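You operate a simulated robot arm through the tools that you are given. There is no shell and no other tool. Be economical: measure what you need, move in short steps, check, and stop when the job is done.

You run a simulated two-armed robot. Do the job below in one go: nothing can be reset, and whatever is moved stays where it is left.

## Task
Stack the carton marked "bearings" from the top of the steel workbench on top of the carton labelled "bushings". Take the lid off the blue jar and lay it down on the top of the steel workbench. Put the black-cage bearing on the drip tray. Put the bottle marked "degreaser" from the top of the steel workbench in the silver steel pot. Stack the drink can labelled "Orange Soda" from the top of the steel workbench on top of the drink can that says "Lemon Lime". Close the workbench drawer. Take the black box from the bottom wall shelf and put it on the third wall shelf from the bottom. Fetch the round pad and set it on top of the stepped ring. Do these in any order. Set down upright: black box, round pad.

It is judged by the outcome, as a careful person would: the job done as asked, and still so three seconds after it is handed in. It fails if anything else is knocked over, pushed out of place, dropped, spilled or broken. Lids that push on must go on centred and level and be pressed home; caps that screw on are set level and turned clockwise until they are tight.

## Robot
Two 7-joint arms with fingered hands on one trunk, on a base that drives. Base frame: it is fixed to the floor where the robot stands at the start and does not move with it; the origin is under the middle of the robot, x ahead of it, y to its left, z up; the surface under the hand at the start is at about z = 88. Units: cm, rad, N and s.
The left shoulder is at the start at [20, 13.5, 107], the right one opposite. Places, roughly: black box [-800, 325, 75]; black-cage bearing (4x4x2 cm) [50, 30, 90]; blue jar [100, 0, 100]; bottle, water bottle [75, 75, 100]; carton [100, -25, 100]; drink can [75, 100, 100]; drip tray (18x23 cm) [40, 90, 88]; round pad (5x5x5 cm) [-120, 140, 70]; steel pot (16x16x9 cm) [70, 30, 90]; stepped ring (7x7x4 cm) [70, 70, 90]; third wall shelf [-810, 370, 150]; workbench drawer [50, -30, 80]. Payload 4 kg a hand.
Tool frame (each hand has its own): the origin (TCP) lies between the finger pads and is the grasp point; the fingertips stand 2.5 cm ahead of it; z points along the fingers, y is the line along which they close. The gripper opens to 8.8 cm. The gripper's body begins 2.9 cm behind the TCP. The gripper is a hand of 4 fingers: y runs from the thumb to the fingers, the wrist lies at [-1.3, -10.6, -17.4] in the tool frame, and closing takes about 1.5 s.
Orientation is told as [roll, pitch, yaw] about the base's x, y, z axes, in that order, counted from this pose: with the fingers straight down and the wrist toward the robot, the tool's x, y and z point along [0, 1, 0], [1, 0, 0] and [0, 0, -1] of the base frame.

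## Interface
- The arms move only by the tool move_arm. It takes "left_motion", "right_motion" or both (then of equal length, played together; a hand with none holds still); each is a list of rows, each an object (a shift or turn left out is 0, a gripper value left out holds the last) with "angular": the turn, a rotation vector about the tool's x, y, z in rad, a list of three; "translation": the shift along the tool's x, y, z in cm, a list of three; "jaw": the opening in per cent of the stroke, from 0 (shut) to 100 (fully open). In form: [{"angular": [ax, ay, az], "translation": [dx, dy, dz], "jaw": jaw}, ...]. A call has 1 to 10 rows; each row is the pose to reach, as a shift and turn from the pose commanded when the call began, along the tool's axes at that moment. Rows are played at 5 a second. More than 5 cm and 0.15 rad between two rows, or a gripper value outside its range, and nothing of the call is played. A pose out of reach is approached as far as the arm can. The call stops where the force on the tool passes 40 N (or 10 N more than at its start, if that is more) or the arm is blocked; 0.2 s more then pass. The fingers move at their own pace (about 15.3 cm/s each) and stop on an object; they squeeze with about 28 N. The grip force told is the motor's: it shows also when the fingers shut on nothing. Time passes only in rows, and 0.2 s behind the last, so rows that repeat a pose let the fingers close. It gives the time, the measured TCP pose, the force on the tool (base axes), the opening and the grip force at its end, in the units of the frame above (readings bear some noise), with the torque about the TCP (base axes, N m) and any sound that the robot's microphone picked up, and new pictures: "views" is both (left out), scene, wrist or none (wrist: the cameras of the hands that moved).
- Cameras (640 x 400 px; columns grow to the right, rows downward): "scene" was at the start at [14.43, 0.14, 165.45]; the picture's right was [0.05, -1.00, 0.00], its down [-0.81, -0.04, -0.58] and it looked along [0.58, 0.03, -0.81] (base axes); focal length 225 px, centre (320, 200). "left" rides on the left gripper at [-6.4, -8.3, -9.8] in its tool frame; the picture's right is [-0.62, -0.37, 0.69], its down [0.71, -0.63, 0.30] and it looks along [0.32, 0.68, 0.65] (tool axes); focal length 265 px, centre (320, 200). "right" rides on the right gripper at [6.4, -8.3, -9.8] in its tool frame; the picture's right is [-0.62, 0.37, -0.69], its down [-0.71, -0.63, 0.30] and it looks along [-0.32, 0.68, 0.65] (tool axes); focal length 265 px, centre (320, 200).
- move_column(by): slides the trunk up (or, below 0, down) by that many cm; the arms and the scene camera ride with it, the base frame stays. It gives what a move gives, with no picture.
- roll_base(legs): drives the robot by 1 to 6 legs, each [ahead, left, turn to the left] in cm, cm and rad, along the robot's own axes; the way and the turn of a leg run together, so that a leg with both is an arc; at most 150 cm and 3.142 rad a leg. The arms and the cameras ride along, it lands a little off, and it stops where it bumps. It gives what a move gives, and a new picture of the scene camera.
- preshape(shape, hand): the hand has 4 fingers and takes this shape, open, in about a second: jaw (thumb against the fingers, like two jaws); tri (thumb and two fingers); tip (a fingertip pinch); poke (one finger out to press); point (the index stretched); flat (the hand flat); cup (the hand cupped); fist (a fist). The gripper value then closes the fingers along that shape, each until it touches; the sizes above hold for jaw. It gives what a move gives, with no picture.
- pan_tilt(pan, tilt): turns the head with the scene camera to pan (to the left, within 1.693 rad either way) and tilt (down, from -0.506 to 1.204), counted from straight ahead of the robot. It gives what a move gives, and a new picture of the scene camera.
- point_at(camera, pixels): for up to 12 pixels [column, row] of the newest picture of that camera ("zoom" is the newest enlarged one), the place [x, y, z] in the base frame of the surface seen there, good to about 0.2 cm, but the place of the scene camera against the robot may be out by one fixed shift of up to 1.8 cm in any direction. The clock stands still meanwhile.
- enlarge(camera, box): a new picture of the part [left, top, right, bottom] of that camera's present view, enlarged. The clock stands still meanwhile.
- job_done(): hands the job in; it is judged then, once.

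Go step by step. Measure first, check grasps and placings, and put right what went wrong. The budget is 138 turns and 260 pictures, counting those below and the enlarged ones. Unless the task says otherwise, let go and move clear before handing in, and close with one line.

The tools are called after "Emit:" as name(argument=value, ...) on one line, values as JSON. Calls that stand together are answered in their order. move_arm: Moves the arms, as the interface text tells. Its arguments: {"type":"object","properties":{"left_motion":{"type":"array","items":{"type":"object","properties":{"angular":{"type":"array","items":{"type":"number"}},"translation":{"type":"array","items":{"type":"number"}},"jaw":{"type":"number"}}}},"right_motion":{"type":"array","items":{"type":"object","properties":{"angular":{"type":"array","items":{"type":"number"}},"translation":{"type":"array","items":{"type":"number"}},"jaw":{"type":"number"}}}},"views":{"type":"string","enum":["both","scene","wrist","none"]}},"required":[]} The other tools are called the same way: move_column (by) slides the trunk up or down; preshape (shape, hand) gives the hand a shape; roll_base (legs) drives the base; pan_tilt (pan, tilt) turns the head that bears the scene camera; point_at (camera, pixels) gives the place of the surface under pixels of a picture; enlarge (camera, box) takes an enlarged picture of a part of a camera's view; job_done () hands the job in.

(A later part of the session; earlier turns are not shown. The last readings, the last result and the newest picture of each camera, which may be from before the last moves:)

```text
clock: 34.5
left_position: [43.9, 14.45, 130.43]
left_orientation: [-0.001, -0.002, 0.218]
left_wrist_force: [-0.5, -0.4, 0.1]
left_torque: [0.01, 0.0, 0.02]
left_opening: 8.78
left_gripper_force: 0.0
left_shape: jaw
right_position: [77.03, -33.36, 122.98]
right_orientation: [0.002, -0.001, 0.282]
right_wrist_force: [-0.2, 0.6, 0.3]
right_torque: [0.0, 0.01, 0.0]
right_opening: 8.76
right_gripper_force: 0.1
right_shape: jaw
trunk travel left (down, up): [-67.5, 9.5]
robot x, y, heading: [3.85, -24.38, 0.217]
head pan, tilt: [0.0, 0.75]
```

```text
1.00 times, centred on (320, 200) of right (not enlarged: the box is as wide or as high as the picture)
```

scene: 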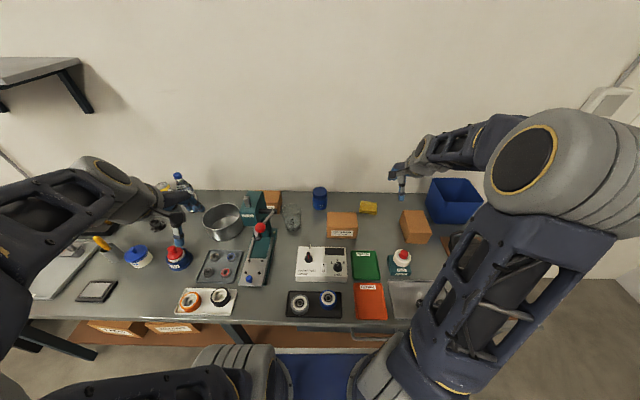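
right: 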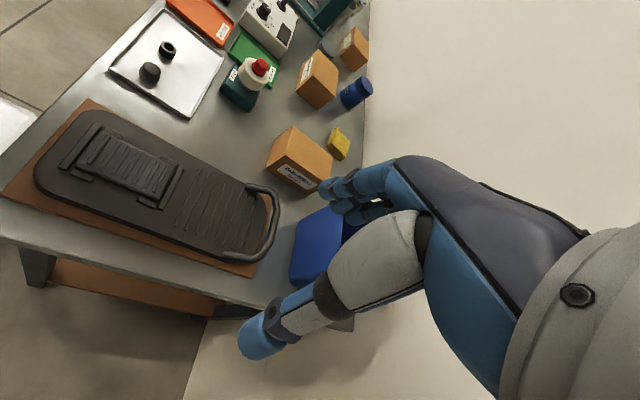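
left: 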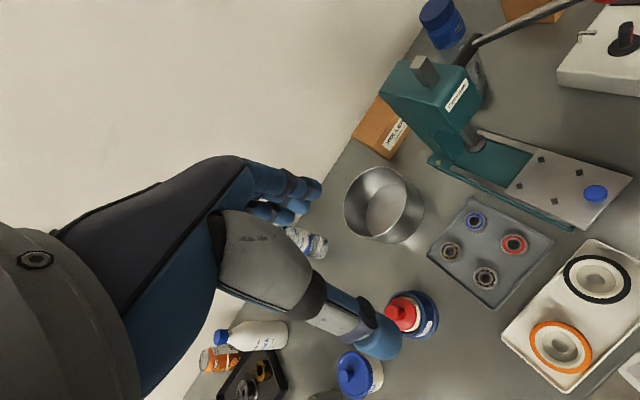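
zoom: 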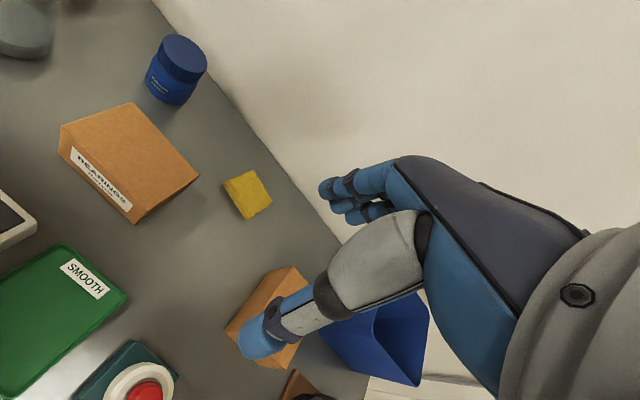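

Emit:
enlarge(camera="right", box=[30, 80, 230, 240])

Emit:
point_at(camera="right", pixels=[[66, 128], [133, 107], [194, 177], [139, 200], [178, 62], [130, 150]])

```text
2.50 times, centred on (130, 160) of right
```

zoom: 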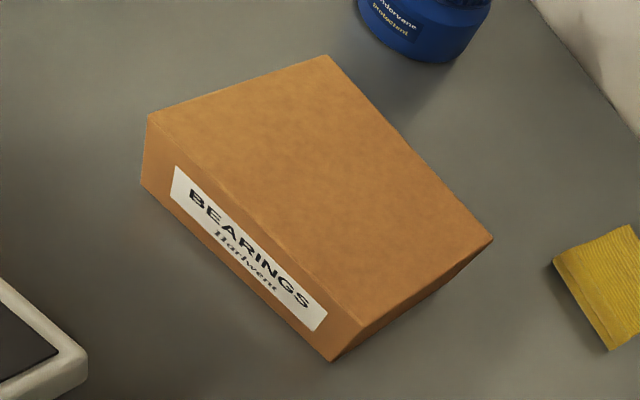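

```text
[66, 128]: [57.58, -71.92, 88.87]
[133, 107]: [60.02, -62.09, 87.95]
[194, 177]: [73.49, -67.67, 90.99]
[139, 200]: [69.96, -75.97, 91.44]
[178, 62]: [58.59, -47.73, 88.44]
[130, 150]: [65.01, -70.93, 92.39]
```

The right-camera reference was stale; I'll use the zoom picture instead.

Emit:
point_at(camera="zoom", pixels=[[156, 121], [327, 62], [485, 240], [359, 318], [320, 190], [145, 182], [332, 355]])

```text
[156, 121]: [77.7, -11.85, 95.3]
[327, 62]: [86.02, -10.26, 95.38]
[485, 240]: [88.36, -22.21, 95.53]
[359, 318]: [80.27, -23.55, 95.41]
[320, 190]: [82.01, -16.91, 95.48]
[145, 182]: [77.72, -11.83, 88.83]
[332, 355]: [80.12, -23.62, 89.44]
```

Carton centre ≈[83.1,-17.0], top z 95.4, depth ≈8.3, yaw ≈0.2 – tight for the 8.8 opening. I'll hover over it and re-measure.

Emit:
move_arm(right_motion=[{"translation": [2.3, 1.7, 2.8], "angular": [0, 0, 0.02]}, {"translation": [4.7, 3.5, 5.6], "angular": [0, 0, 0.04]}, {"translation": [7, 5.2, 8.5], "angular": [0, 0, 0.06]}, {"translation": [9.4, 6.9, 11.3], "angular": [0, 0, 0.077]}, {"translation": [11.7, 8.7, 14.2], "angular": [0, 0, 0.077]}, {"translation": [14.05, 10.4, 17], "angular": [0, 0, 0.077]}, {"translation": [14.05, 10.4, 17], "angular": [0, 0, 0.077]}])

```text
clock: 36.1
left_position: [44.0, 14.47, 130.47]
left_orientation: [-0.001, -0.001, 0.218]
left_wrist_force: [-0.1, 0.3, -1.1]
left_torque: [-0.02, -0.03, 0.03]
left_opening: 8.76
left_gripper_force: 0.1
left_shape: jaw
right_position: [82.6, -16.91, 105.99]
right_orientation: [0.002, -0.002, 0.205]
right_wrist_force: [-0.6, 0.3, -1.0]
right_torque: [0.03, -0.01, 0.01]
right_opening: 8.78
right_gripper_force: 0.1
right_shape: jaw
trunk travel left (down, up): [-67.5, 9.5]
robot x, y, heading: [3.82, -24.97, 0.216]
head pan, tilt: [0.0, 0.75]
```

scene: 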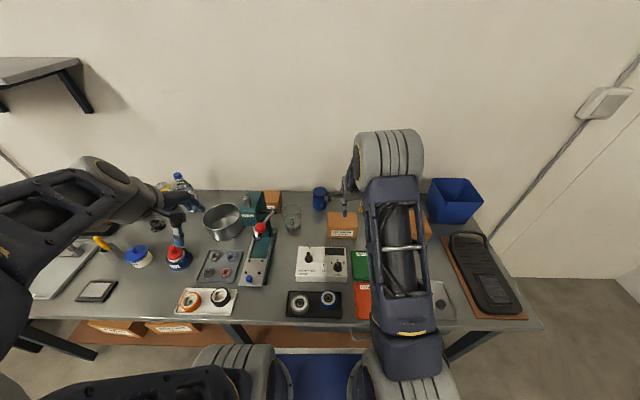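
right: 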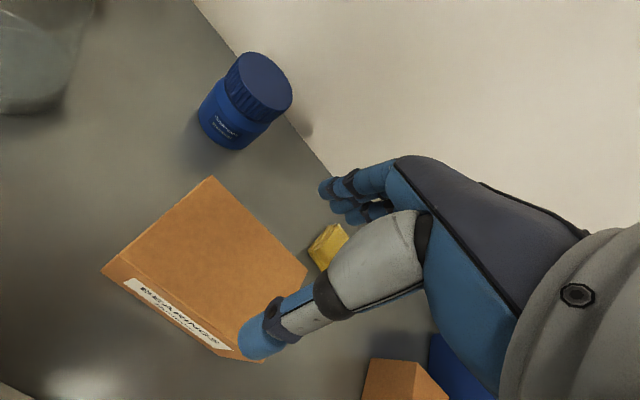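

Emit:
enlarge(camera="right", box=[90, 160, 330, 380])

Emit:
point_at(camera="right", pixels=[[104, 267], [212, 179], [304, 268], [260, 225], [160, 222], [200, 250], [170, 300], [158, 217], [285, 246]])

```text
1.82 times, centred on (210, 270) of right
```

zoom: 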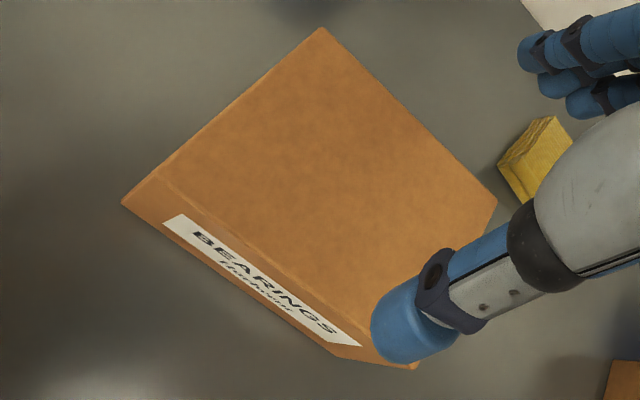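

```text
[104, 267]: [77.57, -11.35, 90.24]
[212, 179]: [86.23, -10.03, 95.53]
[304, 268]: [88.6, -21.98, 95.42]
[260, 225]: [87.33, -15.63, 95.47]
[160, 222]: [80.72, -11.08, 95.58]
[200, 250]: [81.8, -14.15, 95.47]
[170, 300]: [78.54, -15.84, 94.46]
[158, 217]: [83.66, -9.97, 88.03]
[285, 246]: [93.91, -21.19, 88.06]
```

Emit:
point_at(camera="zoom", pixels=[[166, 173], [230, 226], [340, 306], [330, 34], [400, 104], [480, 182], [162, 170], [322, 30]])

```text
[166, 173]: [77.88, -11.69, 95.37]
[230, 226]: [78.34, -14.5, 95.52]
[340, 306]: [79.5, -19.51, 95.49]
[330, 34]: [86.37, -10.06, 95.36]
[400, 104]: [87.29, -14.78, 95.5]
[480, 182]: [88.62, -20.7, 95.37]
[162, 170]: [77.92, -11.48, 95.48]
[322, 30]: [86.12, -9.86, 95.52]
```

Carton depth comes out ≈8.6 cm, very tight for the 8.8 jaw. I'll check whether another hand shape opens wider.

Emit:
preshape(shape="cup", hand="right")

Emit:
enlarge(camera="right", box=[0, 0, 640, 400])

Emit:
preshape(shape="flat", hand="right")

Emit:
enlarge(camera="right", box=[0, 0, 640, 400])

Emit:
preshape(shape="tri", hand="right")

Emit:
enlarge(camera="right", box=[0, 0, 640, 400])

```text
clock: 37.0
left_position: [44.03, 14.39, 130.52]
left_orientation: [0.0, -0.003, 0.218]
left_wrist_force: [-0.3, 0.2, 0.2]
left_torque: [-0.02, 0.01, -0.02]
left_opening: 8.78
left_gripper_force: 0.0
left_shape: jaw
right_position: [82.64, -16.91, 105.91]
right_orientation: [0.001, 0.0, 0.207]
right_wrist_force: [-0.1, 0.1, -0.4]
right_torque: [0.0, 0.02, -0.01]
right_opening: 5.99
right_gripper_force: 0.1
right_shape: cup
trunk travel left (down, up): [-67.5, 9.5]
robot x, y, heading: [3.84, -24.2, 0.219]
head pan, tilt: [0.0, 0.75]
```

```text
1.00 times, centred on (320, 200) of right (not enlarged: the box is as wide or as high as the picture)
```

zoom: 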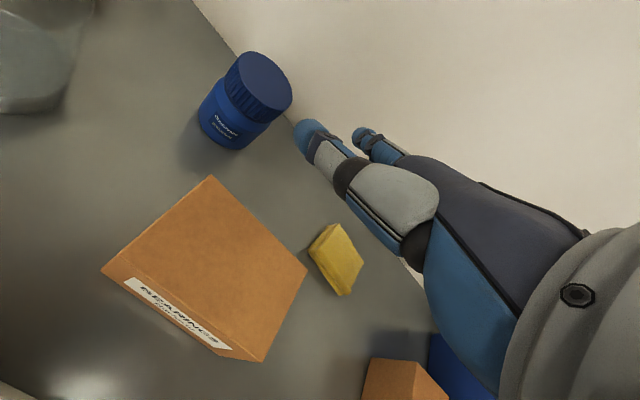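

```text
clock: 37.9
left_position: [43.91, 14.5, 130.44]
left_orientation: [0.001, -0.001, 0.22]
left_wrist_force: [0.4, 0.2, 0.4]
left_torque: [0.01, 0.04, 0.01]
left_opening: 8.77
left_gripper_force: 0.1
left_shape: jaw
right_position: [82.66, -16.89, 105.92]
right_orientation: [0.002, 0.001, 0.205]
right_wrist_force: [0.4, -0.3, -0.5]
right_torque: [0.01, -0.03, 0.01]
right_opening: 0.0
right_gripper_force: 0.1
right_shape: flat
trunk travel left (down, up): [-67.5, 9.5]
robot x, y, heading: [3.63, -24.52, 0.219]
head pan, tilt: [0.0, 0.75]
```

```text
1.00 times, centred on (320, 200) of right (not enlarged: the box is as wide or as high as the picture)
```

zoom: 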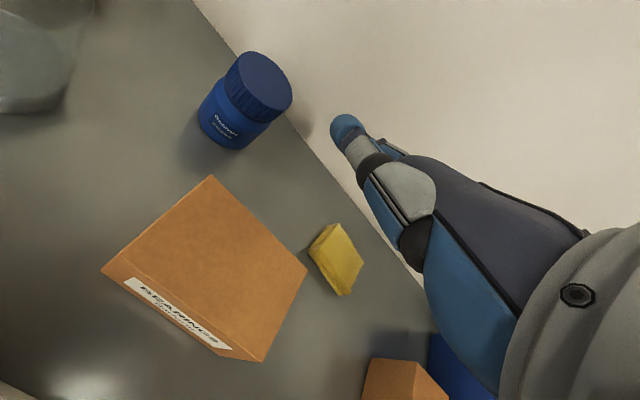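

```text
clock: 38.8
left_position: [43.95, 14.46, 130.4]
left_orientation: [0.0, -0.001, 0.218]
left_wrist_force: [0.2, 0.4, -0.5]
left_torque: [0.01, 0.02, -0.02]
left_opening: 8.75
left_gripper_force: 0.1
left_shape: jaw
right_position: [82.68, -16.94, 106.07]
right_orientation: [0.001, 0.0, 0.206]
right_wrist_force: [-0.3, 0.2, 0.0]
right_torque: [-0.03, 0.0, 0.01]
right_opening: 8.78
right_gripper_force: 0.0
right_shape: tri
trunk travel left (down, up): [-67.5, 9.5]
robot x, y, heading: [3.49, -24.95, 0.222]
head pan, tilt: [0.0, 0.75]
```

```text
1.00 times, centred on (320, 200) of right (not enlarged: the box is as wide or as high as the picture)
```

zoom: 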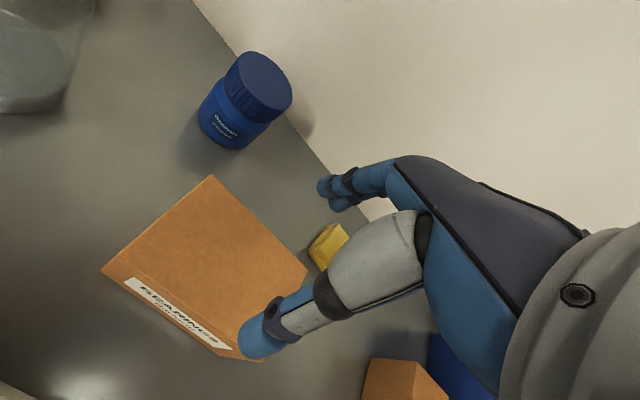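

Jaw is the widest. I'll return to jaw, shift +0.6 cm along the closing axis to centre, and descend to just above the top for a check.

Emit:
preshape(shape="jaw", hand="right")

Emit:
move_arm(right_motion=[{"translation": [0, 0.6, 3], "jaw": 100}, {"translation": [0, 0.6, 6]}, {"translation": [0, 0.6, 7]}, {"translation": [0, 0.6, 7]}])

Emit:
enlarge(camera="right", box=[100, 150, 400, 400])

```text
clock: 39.7
left_position: [43.9, 14.47, 130.43]
left_orientation: [0.0, -0.002, 0.219]
left_wrist_force: [-1.0, 0.0, 0.1]
left_torque: [0.03, 0.0, 0.01]
left_opening: 8.76
left_gripper_force: 0.0
left_shape: jaw
right_position: [82.63, -16.8, 105.89]
right_orientation: [0.002, 0.001, 0.206]
right_wrist_force: [-0.4, -0.1, 0.8]
right_torque: [-0.01, -0.01, -0.02]
right_opening: 8.76
right_gripper_force: 0.1
right_shape: jaw
trunk travel left (down, up): [-67.5, 9.5]
robot x, y, heading: [4.02, -24.63, 0.217]
head pan, tilt: [0.0, 0.75]
```

```text
clock: 40.7
left_position: [43.88, 14.49, 130.53]
left_orientation: [-0.001, -0.002, 0.219]
left_wrist_force: [-0.1, 0.3, 0.4]
left_torque: [0.02, 0.03, 0.03]
left_opening: 8.76
left_gripper_force: 0.0
left_shape: jaw
right_position: [83.65, -16.69, 98.78]
right_orientation: [0.002, -0.002, 0.207]
right_wrist_force: [1.1, -0.3, -0.2]
right_torque: [0.01, -0.05, 0.01]
right_opening: 8.8
right_gripper_force: 0.1
right_shape: jaw
trunk travel left (down, up): [-67.5, 9.5]
robot x, y, heading: [3.85, -24.57, 0.221]
head pan, tilt: [0.0, 0.75]
```

scene: 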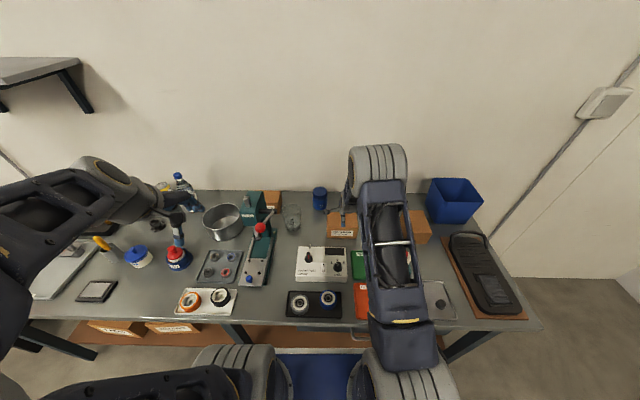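
right: 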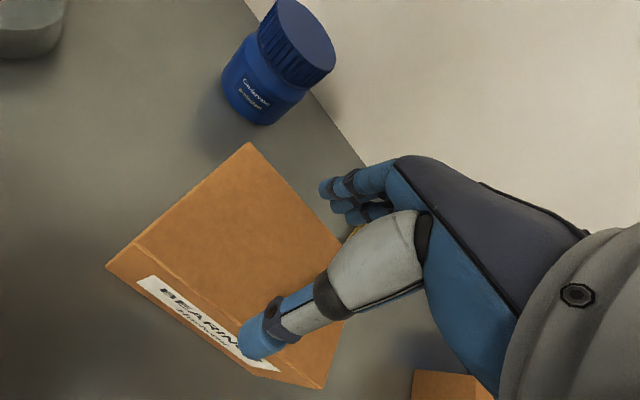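

```text
1.60 times, centred on (250, 275) of right
```

zoom: 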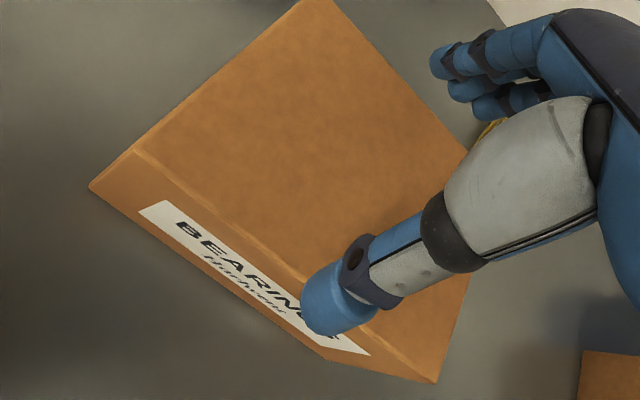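

Emit:
point_at(camera="zoom", pixels=[[139, 153], [200, 201], [280, 262], [325, 3], [390, 70], [440, 122], [305, 300], [460, 50], [475, 90]])

```text
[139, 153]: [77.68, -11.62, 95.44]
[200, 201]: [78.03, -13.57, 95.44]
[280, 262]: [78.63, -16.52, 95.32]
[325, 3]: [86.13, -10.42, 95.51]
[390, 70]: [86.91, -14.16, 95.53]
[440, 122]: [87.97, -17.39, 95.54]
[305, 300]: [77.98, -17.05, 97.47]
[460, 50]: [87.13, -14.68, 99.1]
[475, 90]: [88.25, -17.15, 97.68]
```

Relative to TCP the box's mid-line lies about -0.45 cm along the closing axis; I'll correct and descend slowly, letting contact force stop me if a finger lands on an edge.

Emit:
move_arm(right_motion=[{"translation": [0, -0.45, 0]}, {"translation": [0, -0.45, 1]}, {"translation": [0, -0.45, 1.6]}, {"translation": [0, -0.45, 2.2]}, {"translation": [0, -0.45, 2.8]}, {"translation": [0, -0.45, 3.4]}, {"translation": [0, -0.45, 4]}, {"translation": [0, -0.45, 4.6]}, {"translation": [0, -0.45, 5]}])

```text
clock: 42.5
left_position: [43.91, 14.39, 130.49]
left_orientation: [-0.002, -0.004, 0.219]
left_wrist_force: [0.5, 0.2, -0.4]
left_torque: [-0.01, 0.01, 0.0]
left_opening: 8.76
left_gripper_force: 0.1
left_shape: jaw
right_position: [83.44, -16.72, 95.0]
right_orientation: [0.003, -0.014, 0.204]
right_wrist_force: [-10.5, -3.4, 23.3]
right_torque: [-0.05, 0.45, 0.03]
right_opening: 8.81
right_gripper_force: 0.1
right_shape: jaw
trunk travel left (down, up): [-67.5, 9.5]
robot x, y, heading: [3.69, -24.66, 0.221]
head pan, tilt: [0.0, 0.75]
stopped in row 9 (right hand): the force on the tool passed its limit at 45 N (the readings are from after the stop); the commanded pose is now the measured one
```

scene: 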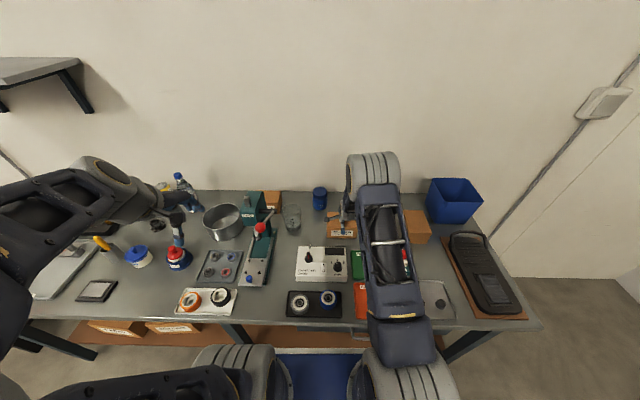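
right: 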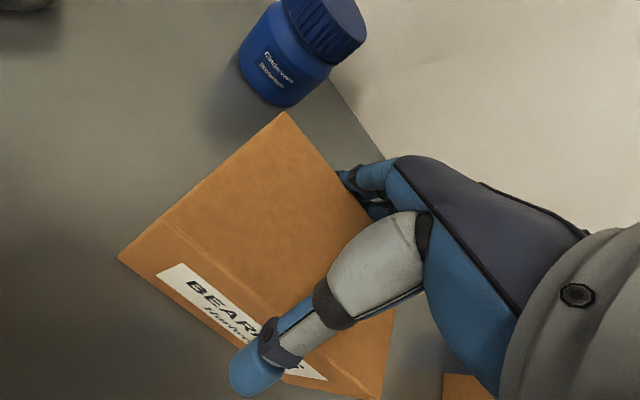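

Fingers straddle the box (tips 3 cm below its top), with the thumb rubbing slightly. I'll shift -0.2 and try 1 cm deeper.

Emit:
move_arm(right_motion=[{"translation": [0, -0.25, -0.3]}, {"translation": [0, -0.25, 0]}, {"translation": [0, -0.25, 0.5]}, {"translation": [0, -0.25, 1]}], views="none")

Emit:
move_arm(right_motion=[{"jaw": 0}, {"jaw": 0}, {"jaw": 0}, {"jaw": 0}, {"jaw": 0}, {"jaw": 0}], views="wrist")

```text
clock: 43.3
left_position: [43.81, 14.5, 130.64]
left_orientation: [-0.002, -0.005, 0.218]
left_wrist_force: [0.0, -0.2, 0.4]
left_torque: [-0.01, -0.03, -0.04]
left_opening: 8.77
left_gripper_force: 0.0
left_shape: jaw
right_position: [83.55, -16.76, 94.97]
right_orientation: [0.003, -0.025, 0.204]
right_wrist_force: [-9.8, -3.3, 22.2]
right_torque: [-0.06, 0.46, 0.03]
right_opening: 8.79
right_gripper_force: 0.1
right_shape: jaw
trunk travel left (down, up): [-67.5, 9.5]
robot x, y, heading: [4.1, -24.37, 0.216]
head pan, tilt: [0.0, 0.75]
stopped in row 3 (right hand): the force on the tool passed its limit at 45 N (the readings are from after the stop); the commanded pose is now the measured one
```

```text
clock: 44.1
left_position: [43.89, 14.44, 130.48]
left_orientation: [-0.003, -0.003, 0.219]
left_wrist_force: [0.2, -0.2, 0.2]
left_torque: [-0.01, 0.01, 0.01]
left_opening: 8.76
left_gripper_force: 0.1
left_shape: jaw
right_position: [83.62, -16.63, 95.05]
right_orientation: [0.006, -0.028, 0.204]
right_wrist_force: [-8.3, -2.4, 20.4]
right_torque: [-0.02, 0.83, 0.11]
right_opening: 7.7
right_gripper_force: 28.6
right_shape: jaw
trunk travel left (down, up): [-67.5, 9.5]
robot x, y, heading: [3.81, -24.53, 0.224]
head pan, tilt: [0.0, 0.75]
stopped in row 3 (right hand): the force on the tool passed its limit at 40 N (the readings are from after the stop); the commanded pose is now the measured one
```

right: 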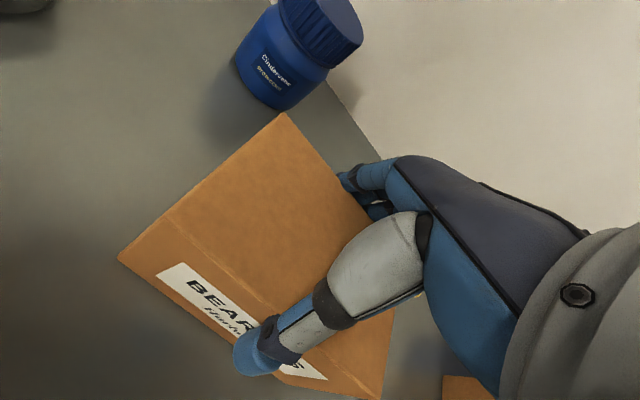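

Grip force 28.6 N at 7.7 cm opening: holding. Lift 4 cm and look.

Emit:
move_arm(right_motion=[{"translation": [0, 0, 0], "jaw": 0}, {"translation": [0, 0, -0.7]}, {"translation": [0, 0, -1.5]}, {"translation": [0, 0, -2.5]}, {"translation": [0, 0, -4]}])

```text
clock: 45.3
left_position: [44.04, 14.51, 130.5]
left_orientation: [0.0, -0.002, 0.218]
left_wrist_force: [0.9, -1.0, -0.8]
left_torque: [0.03, -0.03, -0.01]
left_opening: 8.8
left_gripper_force: 0.1
left_shape: jaw
right_position: [83.39, -16.82, 98.88]
right_orientation: [0.004, -0.023, 0.204]
right_wrist_force: [0.3, -0.5, -8.0]
right_torque: [0.0, -0.02, 0.02]
right_opening: 7.64
right_gripper_force: 28.3
right_shape: jaw
trunk travel left (down, up): [-67.5, 9.5]
robot x, y, heading: [3.88, -24.45, 0.219]
head pan, tilt: [0.0, 0.75]
```

scene: 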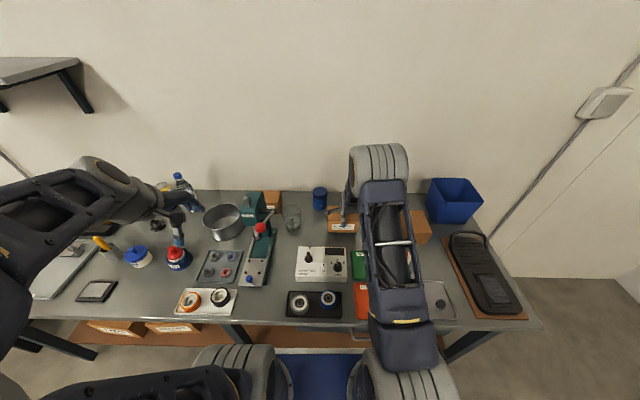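
right: 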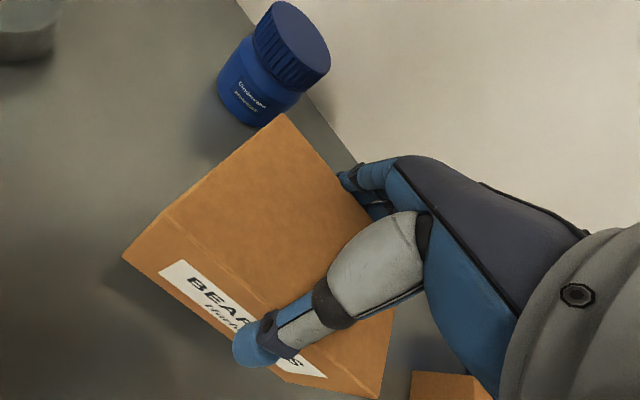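

Carton lifted (~0.8 kg). Raise and carry it over the bushings carton.

Emit:
move_arm(right_motion=[{"translation": [0, 0, -4.5]}, {"translation": [0, 0, -9]}, {"translation": [-2, 0, -13]}, {"translation": [-6.5, -0.1, -13]}, {"translation": [-11, -0.1, -13]}, {"translation": [-15.5, -0.2, -13]}, {"translation": [-20, -0.2, -13]}, {"translation": [-24.5, -0.3, -13]}, {"translation": [-28.5, -0.4, -13]}, {"translation": [-32.3, -0.4, -13]}])

```text
clock: 47.5
left_position: [44.01, 14.48, 130.45]
left_orientation: [-0.001, -0.002, 0.217]
left_wrist_force: [-0.2, -0.3, -0.4]
left_torque: [-0.02, -0.02, 0.01]
left_opening: 8.77
left_gripper_force: 0.1
left_shape: jaw
right_position: [89.45, -48.53, 111.74]
right_orientation: [0.005, -0.026, 0.206]
right_wrist_force: [0.6, 1.5, -8.4]
right_torque: [-0.01, 0.0, 0.01]
right_opening: 7.61
right_gripper_force: 28.0
right_shape: jaw
trunk travel left (down, up): [-67.5, 9.5]
robot x, y, heading: [3.67, -24.41, 0.218]
head pan, tilt: [0.0, 0.75]
```

scene: 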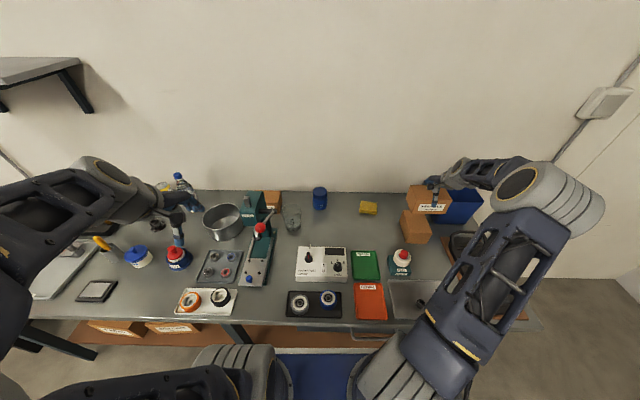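
right: 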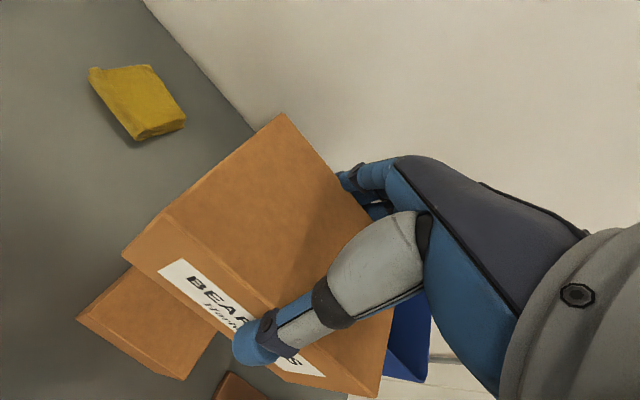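

Well aligned over it. Lower gently until contact.

Emit:
move_arm(right_motion=[{"translation": [0, 0, 3]}, {"translation": [0, 0, 6]}, {"translation": [0, 0, 7.5]}, {"translation": [0, 0, 8.2]}, {"translation": [0, 0, 8.7]}, {"translation": [0, 0, 9.1]}, {"translation": [0, 0, 9.4]}, {"translation": [0, 0, 9.4]}])

```text
clock: 49.3
left_position: [44.04, 14.41, 130.56]
left_orientation: [-0.001, -0.002, 0.218]
left_wrist_force: [-0.5, 0.2, 0.4]
left_torque: [-0.05, -0.01, -0.03]
left_opening: 8.77
left_gripper_force: 0.0
left_shape: jaw
right_position: [89.69, -48.44, 102.73]
right_orientation: [0.002, -0.027, 0.203]
right_wrist_force: [0.0, -3.5, 15.5]
right_torque: [-0.07, 1.05, 0.1]
right_opening: 7.62
right_gripper_force: 27.7
right_shape: jaw
trunk travel left (down, up): [-67.5, 9.5]
robot x, y, heading: [4.03, -24.41, 0.212]
head pan, tilt: [0.0, 0.75]
```

scene: 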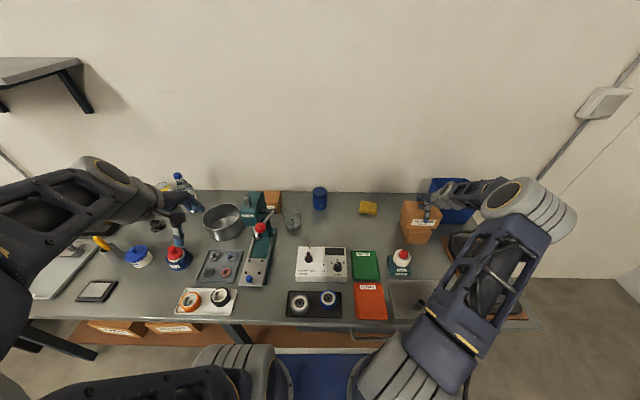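
right: 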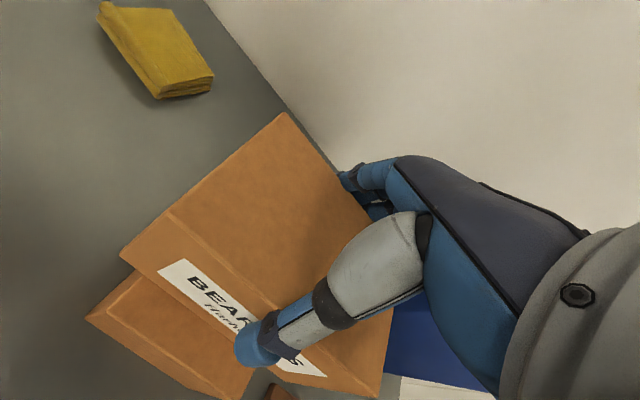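

In contact. Relax preload slightly, open, and rise straight up.

Emit:
move_arm(right_motion=[{"translation": [0, 0, -0.3]}, {"translation": [0, 0, -0.3], "jaw": 100}, {"translation": [0, 0, -0.3], "jaw": 100}, {"translation": [0, 0, -0.3], "jaw": 100}, {"translation": [0, 0, -1.2]}, {"translation": [0, 0, -2.4]}, {"translation": [0, 0, -4]}, {"translation": [0, 0, -8]}, {"translation": [0, 0, -12]}, {"translation": [0, 0, -16]}])

```text
clock: 51.5
left_position: [44.11, 14.41, 130.53]
left_orientation: [0.001, -0.002, 0.218]
left_wrist_force: [-0.5, -0.3, -0.1]
left_torque: [0.01, 0.02, -0.03]
left_opening: 8.77
left_gripper_force: 0.0
left_shape: jaw
right_position: [89.49, -48.61, 118.41]
right_orientation: [0.003, -0.022, 0.205]
right_wrist_force: [0.6, 0.7, -0.3]
right_torque: [0.05, -0.03, -0.01]
right_opening: 8.82
right_gripper_force: 0.0
right_shape: jaw
trunk travel left (down, up): [-67.5, 9.5]
robot x, y, heading: [3.38, -24.46, 0.218]
head pan, tilt: [0.0, 0.75]
```

scene: 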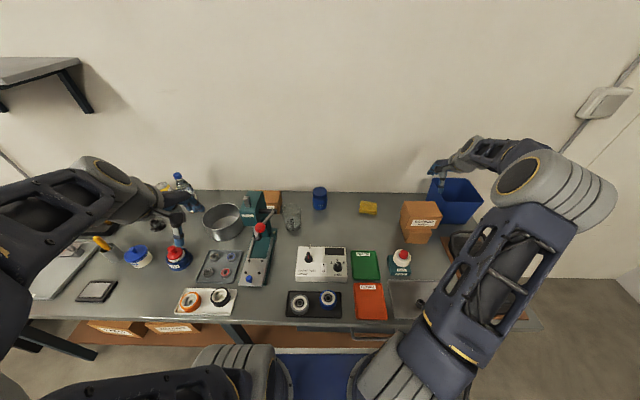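
right: 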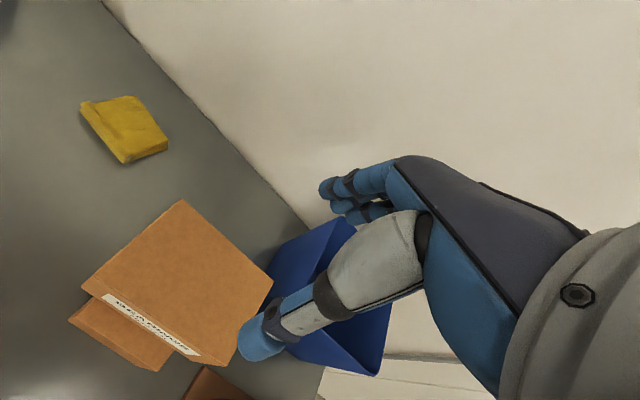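

Carton stacked nicely. Next the blue jar: move the right hand leftwards to look at the jar closely.

Emit:
move_arm(right_motion=[{"translation": [4.5, 0, -1]}, {"translation": [9, 0, -1]}, {"translation": [13.5, -1, -1]}, {"translation": [18, -2, 0]}, {"translation": [22.5, -2, 1]}, {"translation": [27, -2, 2]}, {"translation": [31, -2, 3]}, {"translation": [35, -2, 4]}])

Emit:
enlarge(camera="right", box=[150, 20, 400, 220])

```text
clock: 53.3
left_position: [43.93, 14.39, 130.45]
left_orientation: [-0.001, -0.001, 0.219]
left_wrist_force: [0.3, -1.0, -0.1]
left_torque: [0.02, -0.01, 0.03]
left_opening: 8.78
left_gripper_force: 0.1
left_shape: jaw
right_position: [80.47, -14.88, 114.62]
right_orientation: [0.005, -0.024, 0.203]
right_wrist_force: [0.1, -0.9, -0.6]
right_torque: [0.01, -0.01, 0.02]
right_opening: 8.81
right_gripper_force: 0.0
right_shape: jaw
trunk travel left (down, up): [-67.5, 9.5]
robot x, y, heading: [3.83, -24.4, 0.213]
head pan, tilt: [0.0, 0.75]
```

scene: 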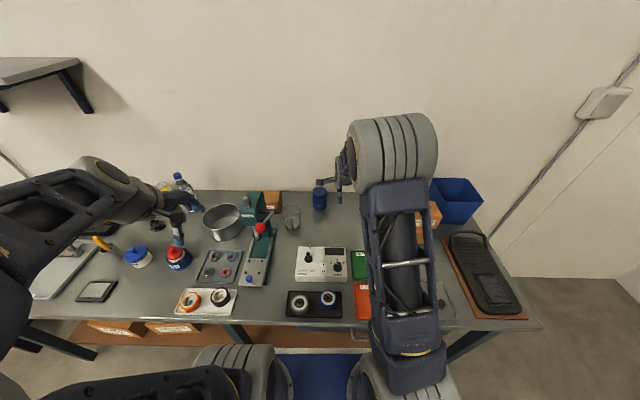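
right: 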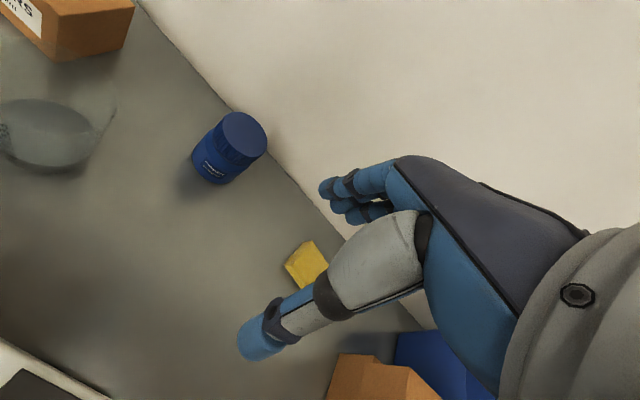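

```text
2.00 times, centred on (275, 120) of right
```

zoom: 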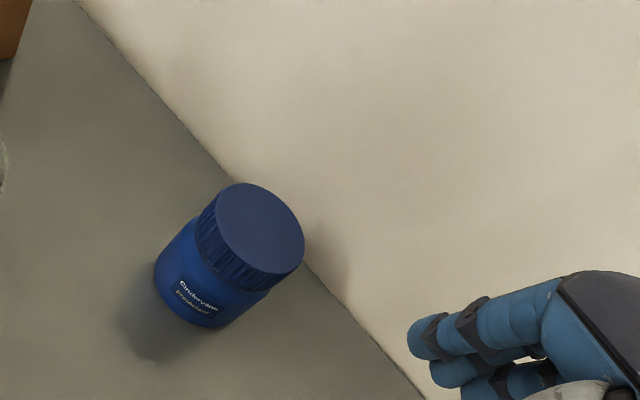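

Emit:
point_at(camera="zoom", pixels=[[258, 232], [218, 215], [255, 188], [300, 235], [262, 285], [278, 200], [225, 260], [190, 300], [175, 270], [165, 120], [380, 345], [240, 120]])

```text
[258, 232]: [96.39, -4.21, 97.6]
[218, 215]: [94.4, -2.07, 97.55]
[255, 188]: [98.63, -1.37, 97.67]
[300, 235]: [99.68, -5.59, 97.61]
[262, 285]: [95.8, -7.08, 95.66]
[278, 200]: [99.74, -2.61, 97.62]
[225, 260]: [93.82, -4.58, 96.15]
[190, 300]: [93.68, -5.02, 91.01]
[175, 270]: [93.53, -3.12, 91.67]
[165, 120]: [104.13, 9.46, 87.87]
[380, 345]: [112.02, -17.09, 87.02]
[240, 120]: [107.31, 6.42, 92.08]
```

Lid: centre ≈[96.9,-4.0], Ø6.3, top z 97.6; near reach limit. Check how far the robot's front is from the bench.

Emit:
point_at(camera="scene", pixels=[[320, 358], [320, 350], [320, 344], [320, 335], [280, 352], [240, 345], [320, 375]])

Emit:
enlarge(camera="scene", box=[200, 280, 420, 400])

```text
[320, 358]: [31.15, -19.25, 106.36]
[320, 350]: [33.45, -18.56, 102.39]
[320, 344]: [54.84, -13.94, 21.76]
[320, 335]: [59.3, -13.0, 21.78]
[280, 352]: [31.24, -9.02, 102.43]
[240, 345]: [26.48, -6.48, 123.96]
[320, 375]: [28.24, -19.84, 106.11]
```

```text
2.91 times, centred on (310, 340) of scene
```

zoom: 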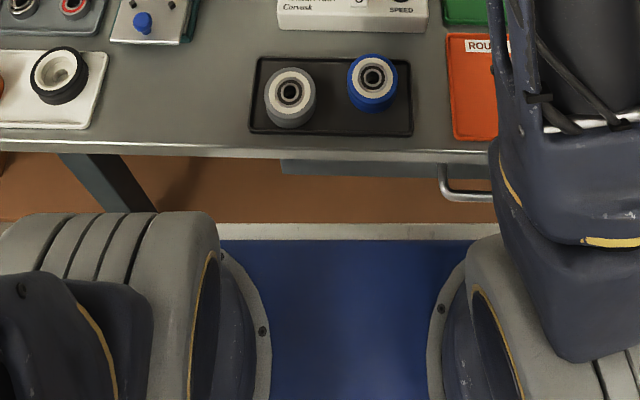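

Robot's plate front is ~11 cm from the bench lip. I'll drive 6 cm ahead and 14 left to bring the jar into the right arm's comfortable reach.

Emit:
roll_base(legs=[[0, 14, 0], [6, 0, 0]])

Emit:
enlarge(camera="right", box=[0, 0, 640, 400])

```text
clock: 55.2
left_position: [46.72, 29.59, 130.7]
left_orientation: [0.001, -0.001, 0.218]
left_wrist_force: [-0.1, 0.8, 0.7]
left_torque: [0.04, -0.02, 0.01]
left_opening: 8.76
left_gripper_force: 0.1
left_shape: jaw
right_position: [83.41, 0.25, 114.75]
right_orientation: [0.004, -0.023, 0.203]
right_wrist_force: [-0.2, -1.3, 0.4]
right_torque: [0.02, 0.0, -0.01]
right_opening: 8.78
right_gripper_force: 0.0
right_shape: jaw
trunk travel left (down, up): [-67.5, 9.5]
robot x, y, heading: [6.54, -9.52, 0.224]
head pan, tilt: [0.0, 0.75]
```

scene: 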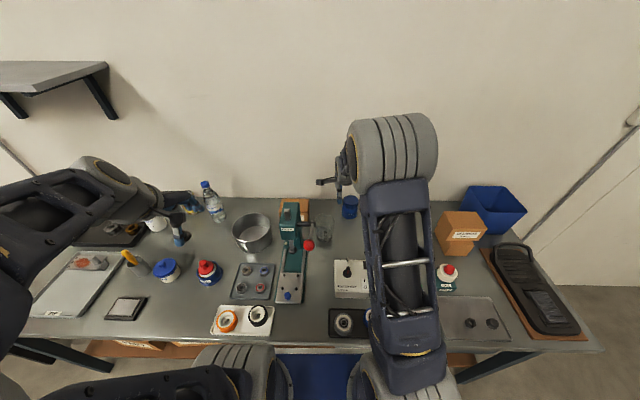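

```text
1.00 times, centred on (320, 200) of right (not enlarged: the box is as wide or as high as the picture)
```

zoom: 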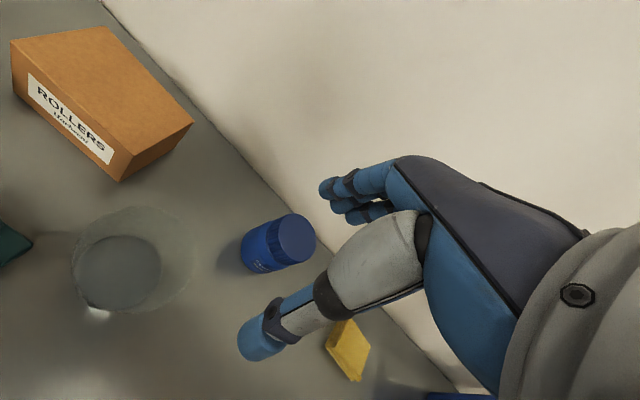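

Approach above the lid with the hand yawed to about -0.2 so there's room to twist counter-clockwise.

Emit:
move_arm(right_motion=[{"translation": [-1.7, 3, 2], "angular": [0, 0, 0.1]}, {"translation": [-3.4, 6, 4], "angular": [0, 0, 0.2]}, {"translation": [-5.2, 9.3, 6], "angular": [0, 0, 0.3]}, {"translation": [-6.9, 12.4, 9], "angular": [0, 0, 0.4]}, {"translation": [-6.9, 12.4, 11.7], "angular": [0, 0, 0.4]}, {"translation": [-6.9, 12.4, 11.7], "angular": [0, 0, 0.4]}])

Emit:
enlarge(camera="right", box=[150, 150, 400, 350])

```text
clock: 56.6
left_position: [46.78, 29.6, 130.25]
left_orientation: [-0.001, 0.0, 0.218]
left_wrist_force: [0.2, -0.4, -0.7]
left_torque: [-0.03, 0.01, -0.06]
left_opening: 8.79
left_gripper_force: 0.0
left_shape: jaw
right_position: [97.24, -3.84, 103.07]
right_orientation: [0.013, -0.021, -0.197]
right_wrist_force: [0.2, 0.2, -0.1]
right_torque: [0.0, 0.0, -0.04]
right_opening: 8.79
right_gripper_force: 0.1
right_shape: jaw
trunk travel left (down, up): [-67.5, 9.5]
robot x, y, heading: [6.59, -9.08, 0.222]
head pan, tilt: [0.0, 0.75]
```

scene: 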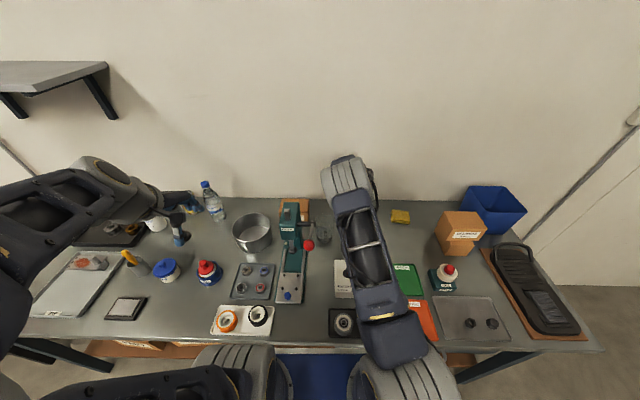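
right: 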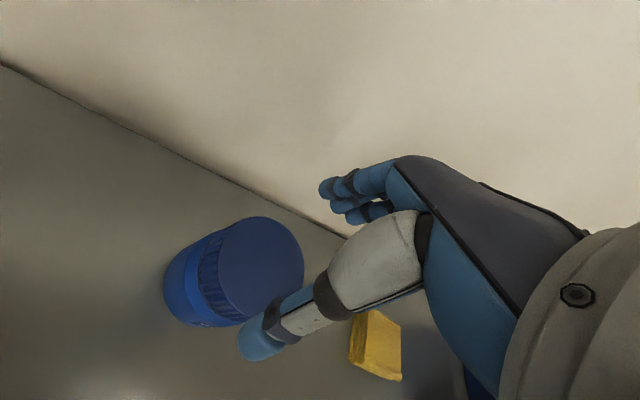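

```text
2.00 times, centred on (275, 250) of right
```

zoom: 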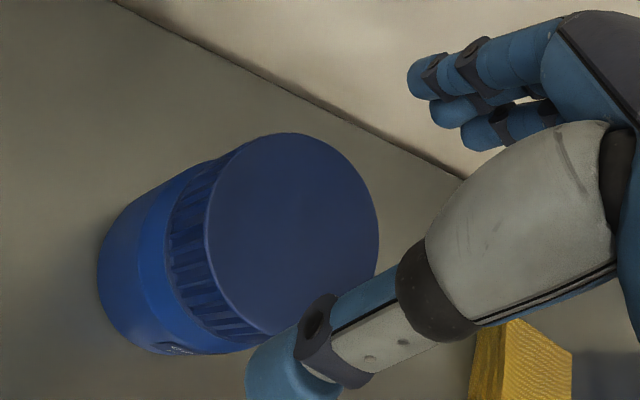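

Emit:
point_at(camera="zoom", pixels=[[210, 225], [290, 137], [374, 225], [235, 300], [345, 162], [365, 275], [290, 225]])

```text
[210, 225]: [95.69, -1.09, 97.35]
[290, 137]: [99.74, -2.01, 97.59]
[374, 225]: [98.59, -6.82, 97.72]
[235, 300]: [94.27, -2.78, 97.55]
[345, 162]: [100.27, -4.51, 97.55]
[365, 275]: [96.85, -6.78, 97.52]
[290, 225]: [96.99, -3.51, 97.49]
```

Centred within 0.1 cm. Lower 5.2 cm so the tips are around the lid's skirt, and close.

Emit:
move_arm(right_motion=[{"translation": [0, 0, 2.5]}, {"translation": [0, 0, 4.2]}, {"translation": [0, 0, 5.2]}, {"translation": [0, 0, 5.2], "jaw": 0}, {"translation": [0, 0, 5.2]}, {"translation": [0, 0, 5.2]}, {"translation": [0, 0, 5.2]}, {"translation": [0, 0, 5.2]}], views="wrist")

```text
clock: 58.4
left_position: [46.79, 29.58, 130.6]
left_orientation: [0.001, -0.002, 0.219]
left_wrist_force: [-0.5, -0.7, 0.4]
left_torque: [-0.04, 0.02, -0.01]
left_opening: 8.78
left_gripper_force: 0.0
left_shape: jaw
right_position: [97.27, -3.63, 97.89]
right_orientation: [0.014, -0.021, -0.196]
right_wrist_force: [-0.1, -0.2, -1.2]
right_torque: [0.0, 0.01, 0.0]
right_opening: 6.12
right_gripper_force: 28.1
right_shape: jaw
trunk travel left (down, up): [-67.5, 9.5]
robot x, y, heading: [6.75, -9.37, 0.218]
head pan, tilt: [0.0, 0.75]
```

right: 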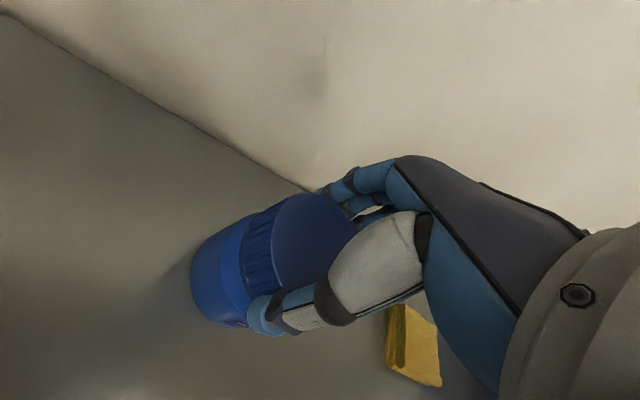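

Gripped at 6.1 cm. Twist counter-clockwise 1.2 rad and watch torque and the label.

Emit:
move_arm(right_motion=[{"angular": [0, 0, -0.12]}, {"angular": [0, 0, -0.24]}, {"angular": [0, 0, -0.36]}, {"angular": [0, 0, -0.48]}, {"angular": [0, 0, -0.6]}, {"angular": [0, 0, -0.72]}, {"angular": [0, 0, -0.84]}, {"angular": [0, 0, -0.96]}, {"angular": [0, 0, -1.08]}, {"angular": [0, 0, -1.2]}])

Emit:
enlarge(camera="right", box=[150, 150, 400, 350])

```text
clock: 60.6
left_position: [46.87, 29.54, 130.38]
left_orientation: [0.001, -0.001, 0.219]
left_wrist_force: [0.4, 0.5, 0.3]
left_torque: [0.0, -0.02, 0.0]
left_opening: 8.78
left_gripper_force: 0.1
left_shape: jaw
right_position: [97.27, -3.68, 97.96]
right_orientation: [-0.014, -0.02, 1.006]
right_wrist_force: [-0.6, -0.3, -2.9]
right_torque: [-0.01, 0.03, 0.0]
right_opening: 6.08
right_gripper_force: 27.9
right_shape: jaw
trunk travel left (down, up): [-67.5, 9.5]
robot x, y, heading: [6.67, -9.04, 0.216]
head pan, tilt: [0.0, 0.75]
```

scene: 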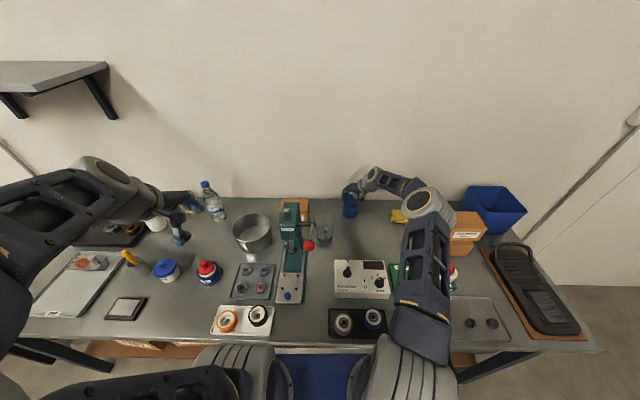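
right: 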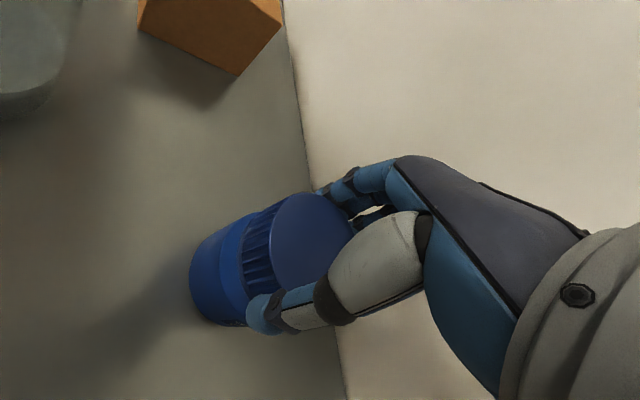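

```text
2.00 times, centred on (275, 250) of right
```

zoom: 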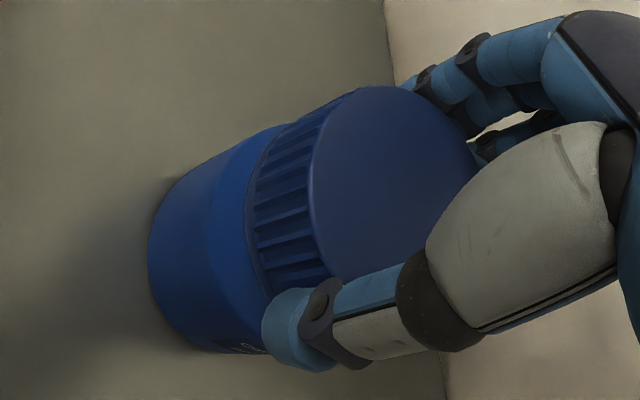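

The label turned along with the lid, so the jar spins as one. Try a small upward pull to see whether the lid simply lifts off.

Emit:
move_arm(right_motion=[{"translation": [0, 0, -0.5]}, {"translation": [0, 0, -1]}, {"translation": [0, 0, -1.5]}], views="wrist")

Emit:
enlarge(camera="right", box=[150, 150, 400, 350])

```text
clock: 61.4
left_position: [46.85, 29.68, 130.51]
left_orientation: [0.0, -0.002, 0.219]
left_wrist_force: [-0.2, 0.8, -0.2]
left_torque: [0.01, -0.01, 0.0]
left_opening: 8.76
left_gripper_force: 0.0
left_shape: jaw
right_position: [97.07, -3.7, 99.43]
right_orientation: [-0.015, -0.019, 1.005]
right_wrist_force: [0.3, -0.5, -3.1]
right_torque: [0.01, 0.01, 0.02]
right_opening: 6.09
right_gripper_force: 27.9
right_shape: jaw
trunk travel left (down, up): [-67.5, 9.5]
robot x, y, heading: [6.48, -9.46, 0.219]
head pan, tilt: [0.0, 0.75]
```

right: 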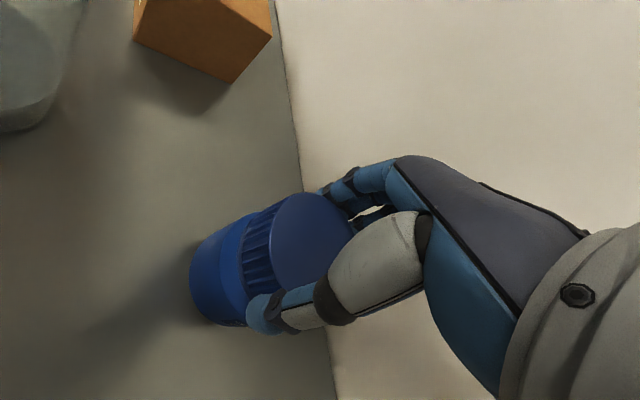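

```text
2.00 times, centred on (275, 250) of right
```

zoom: 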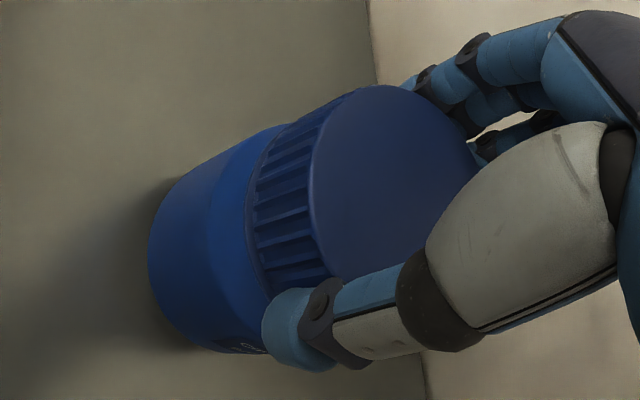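

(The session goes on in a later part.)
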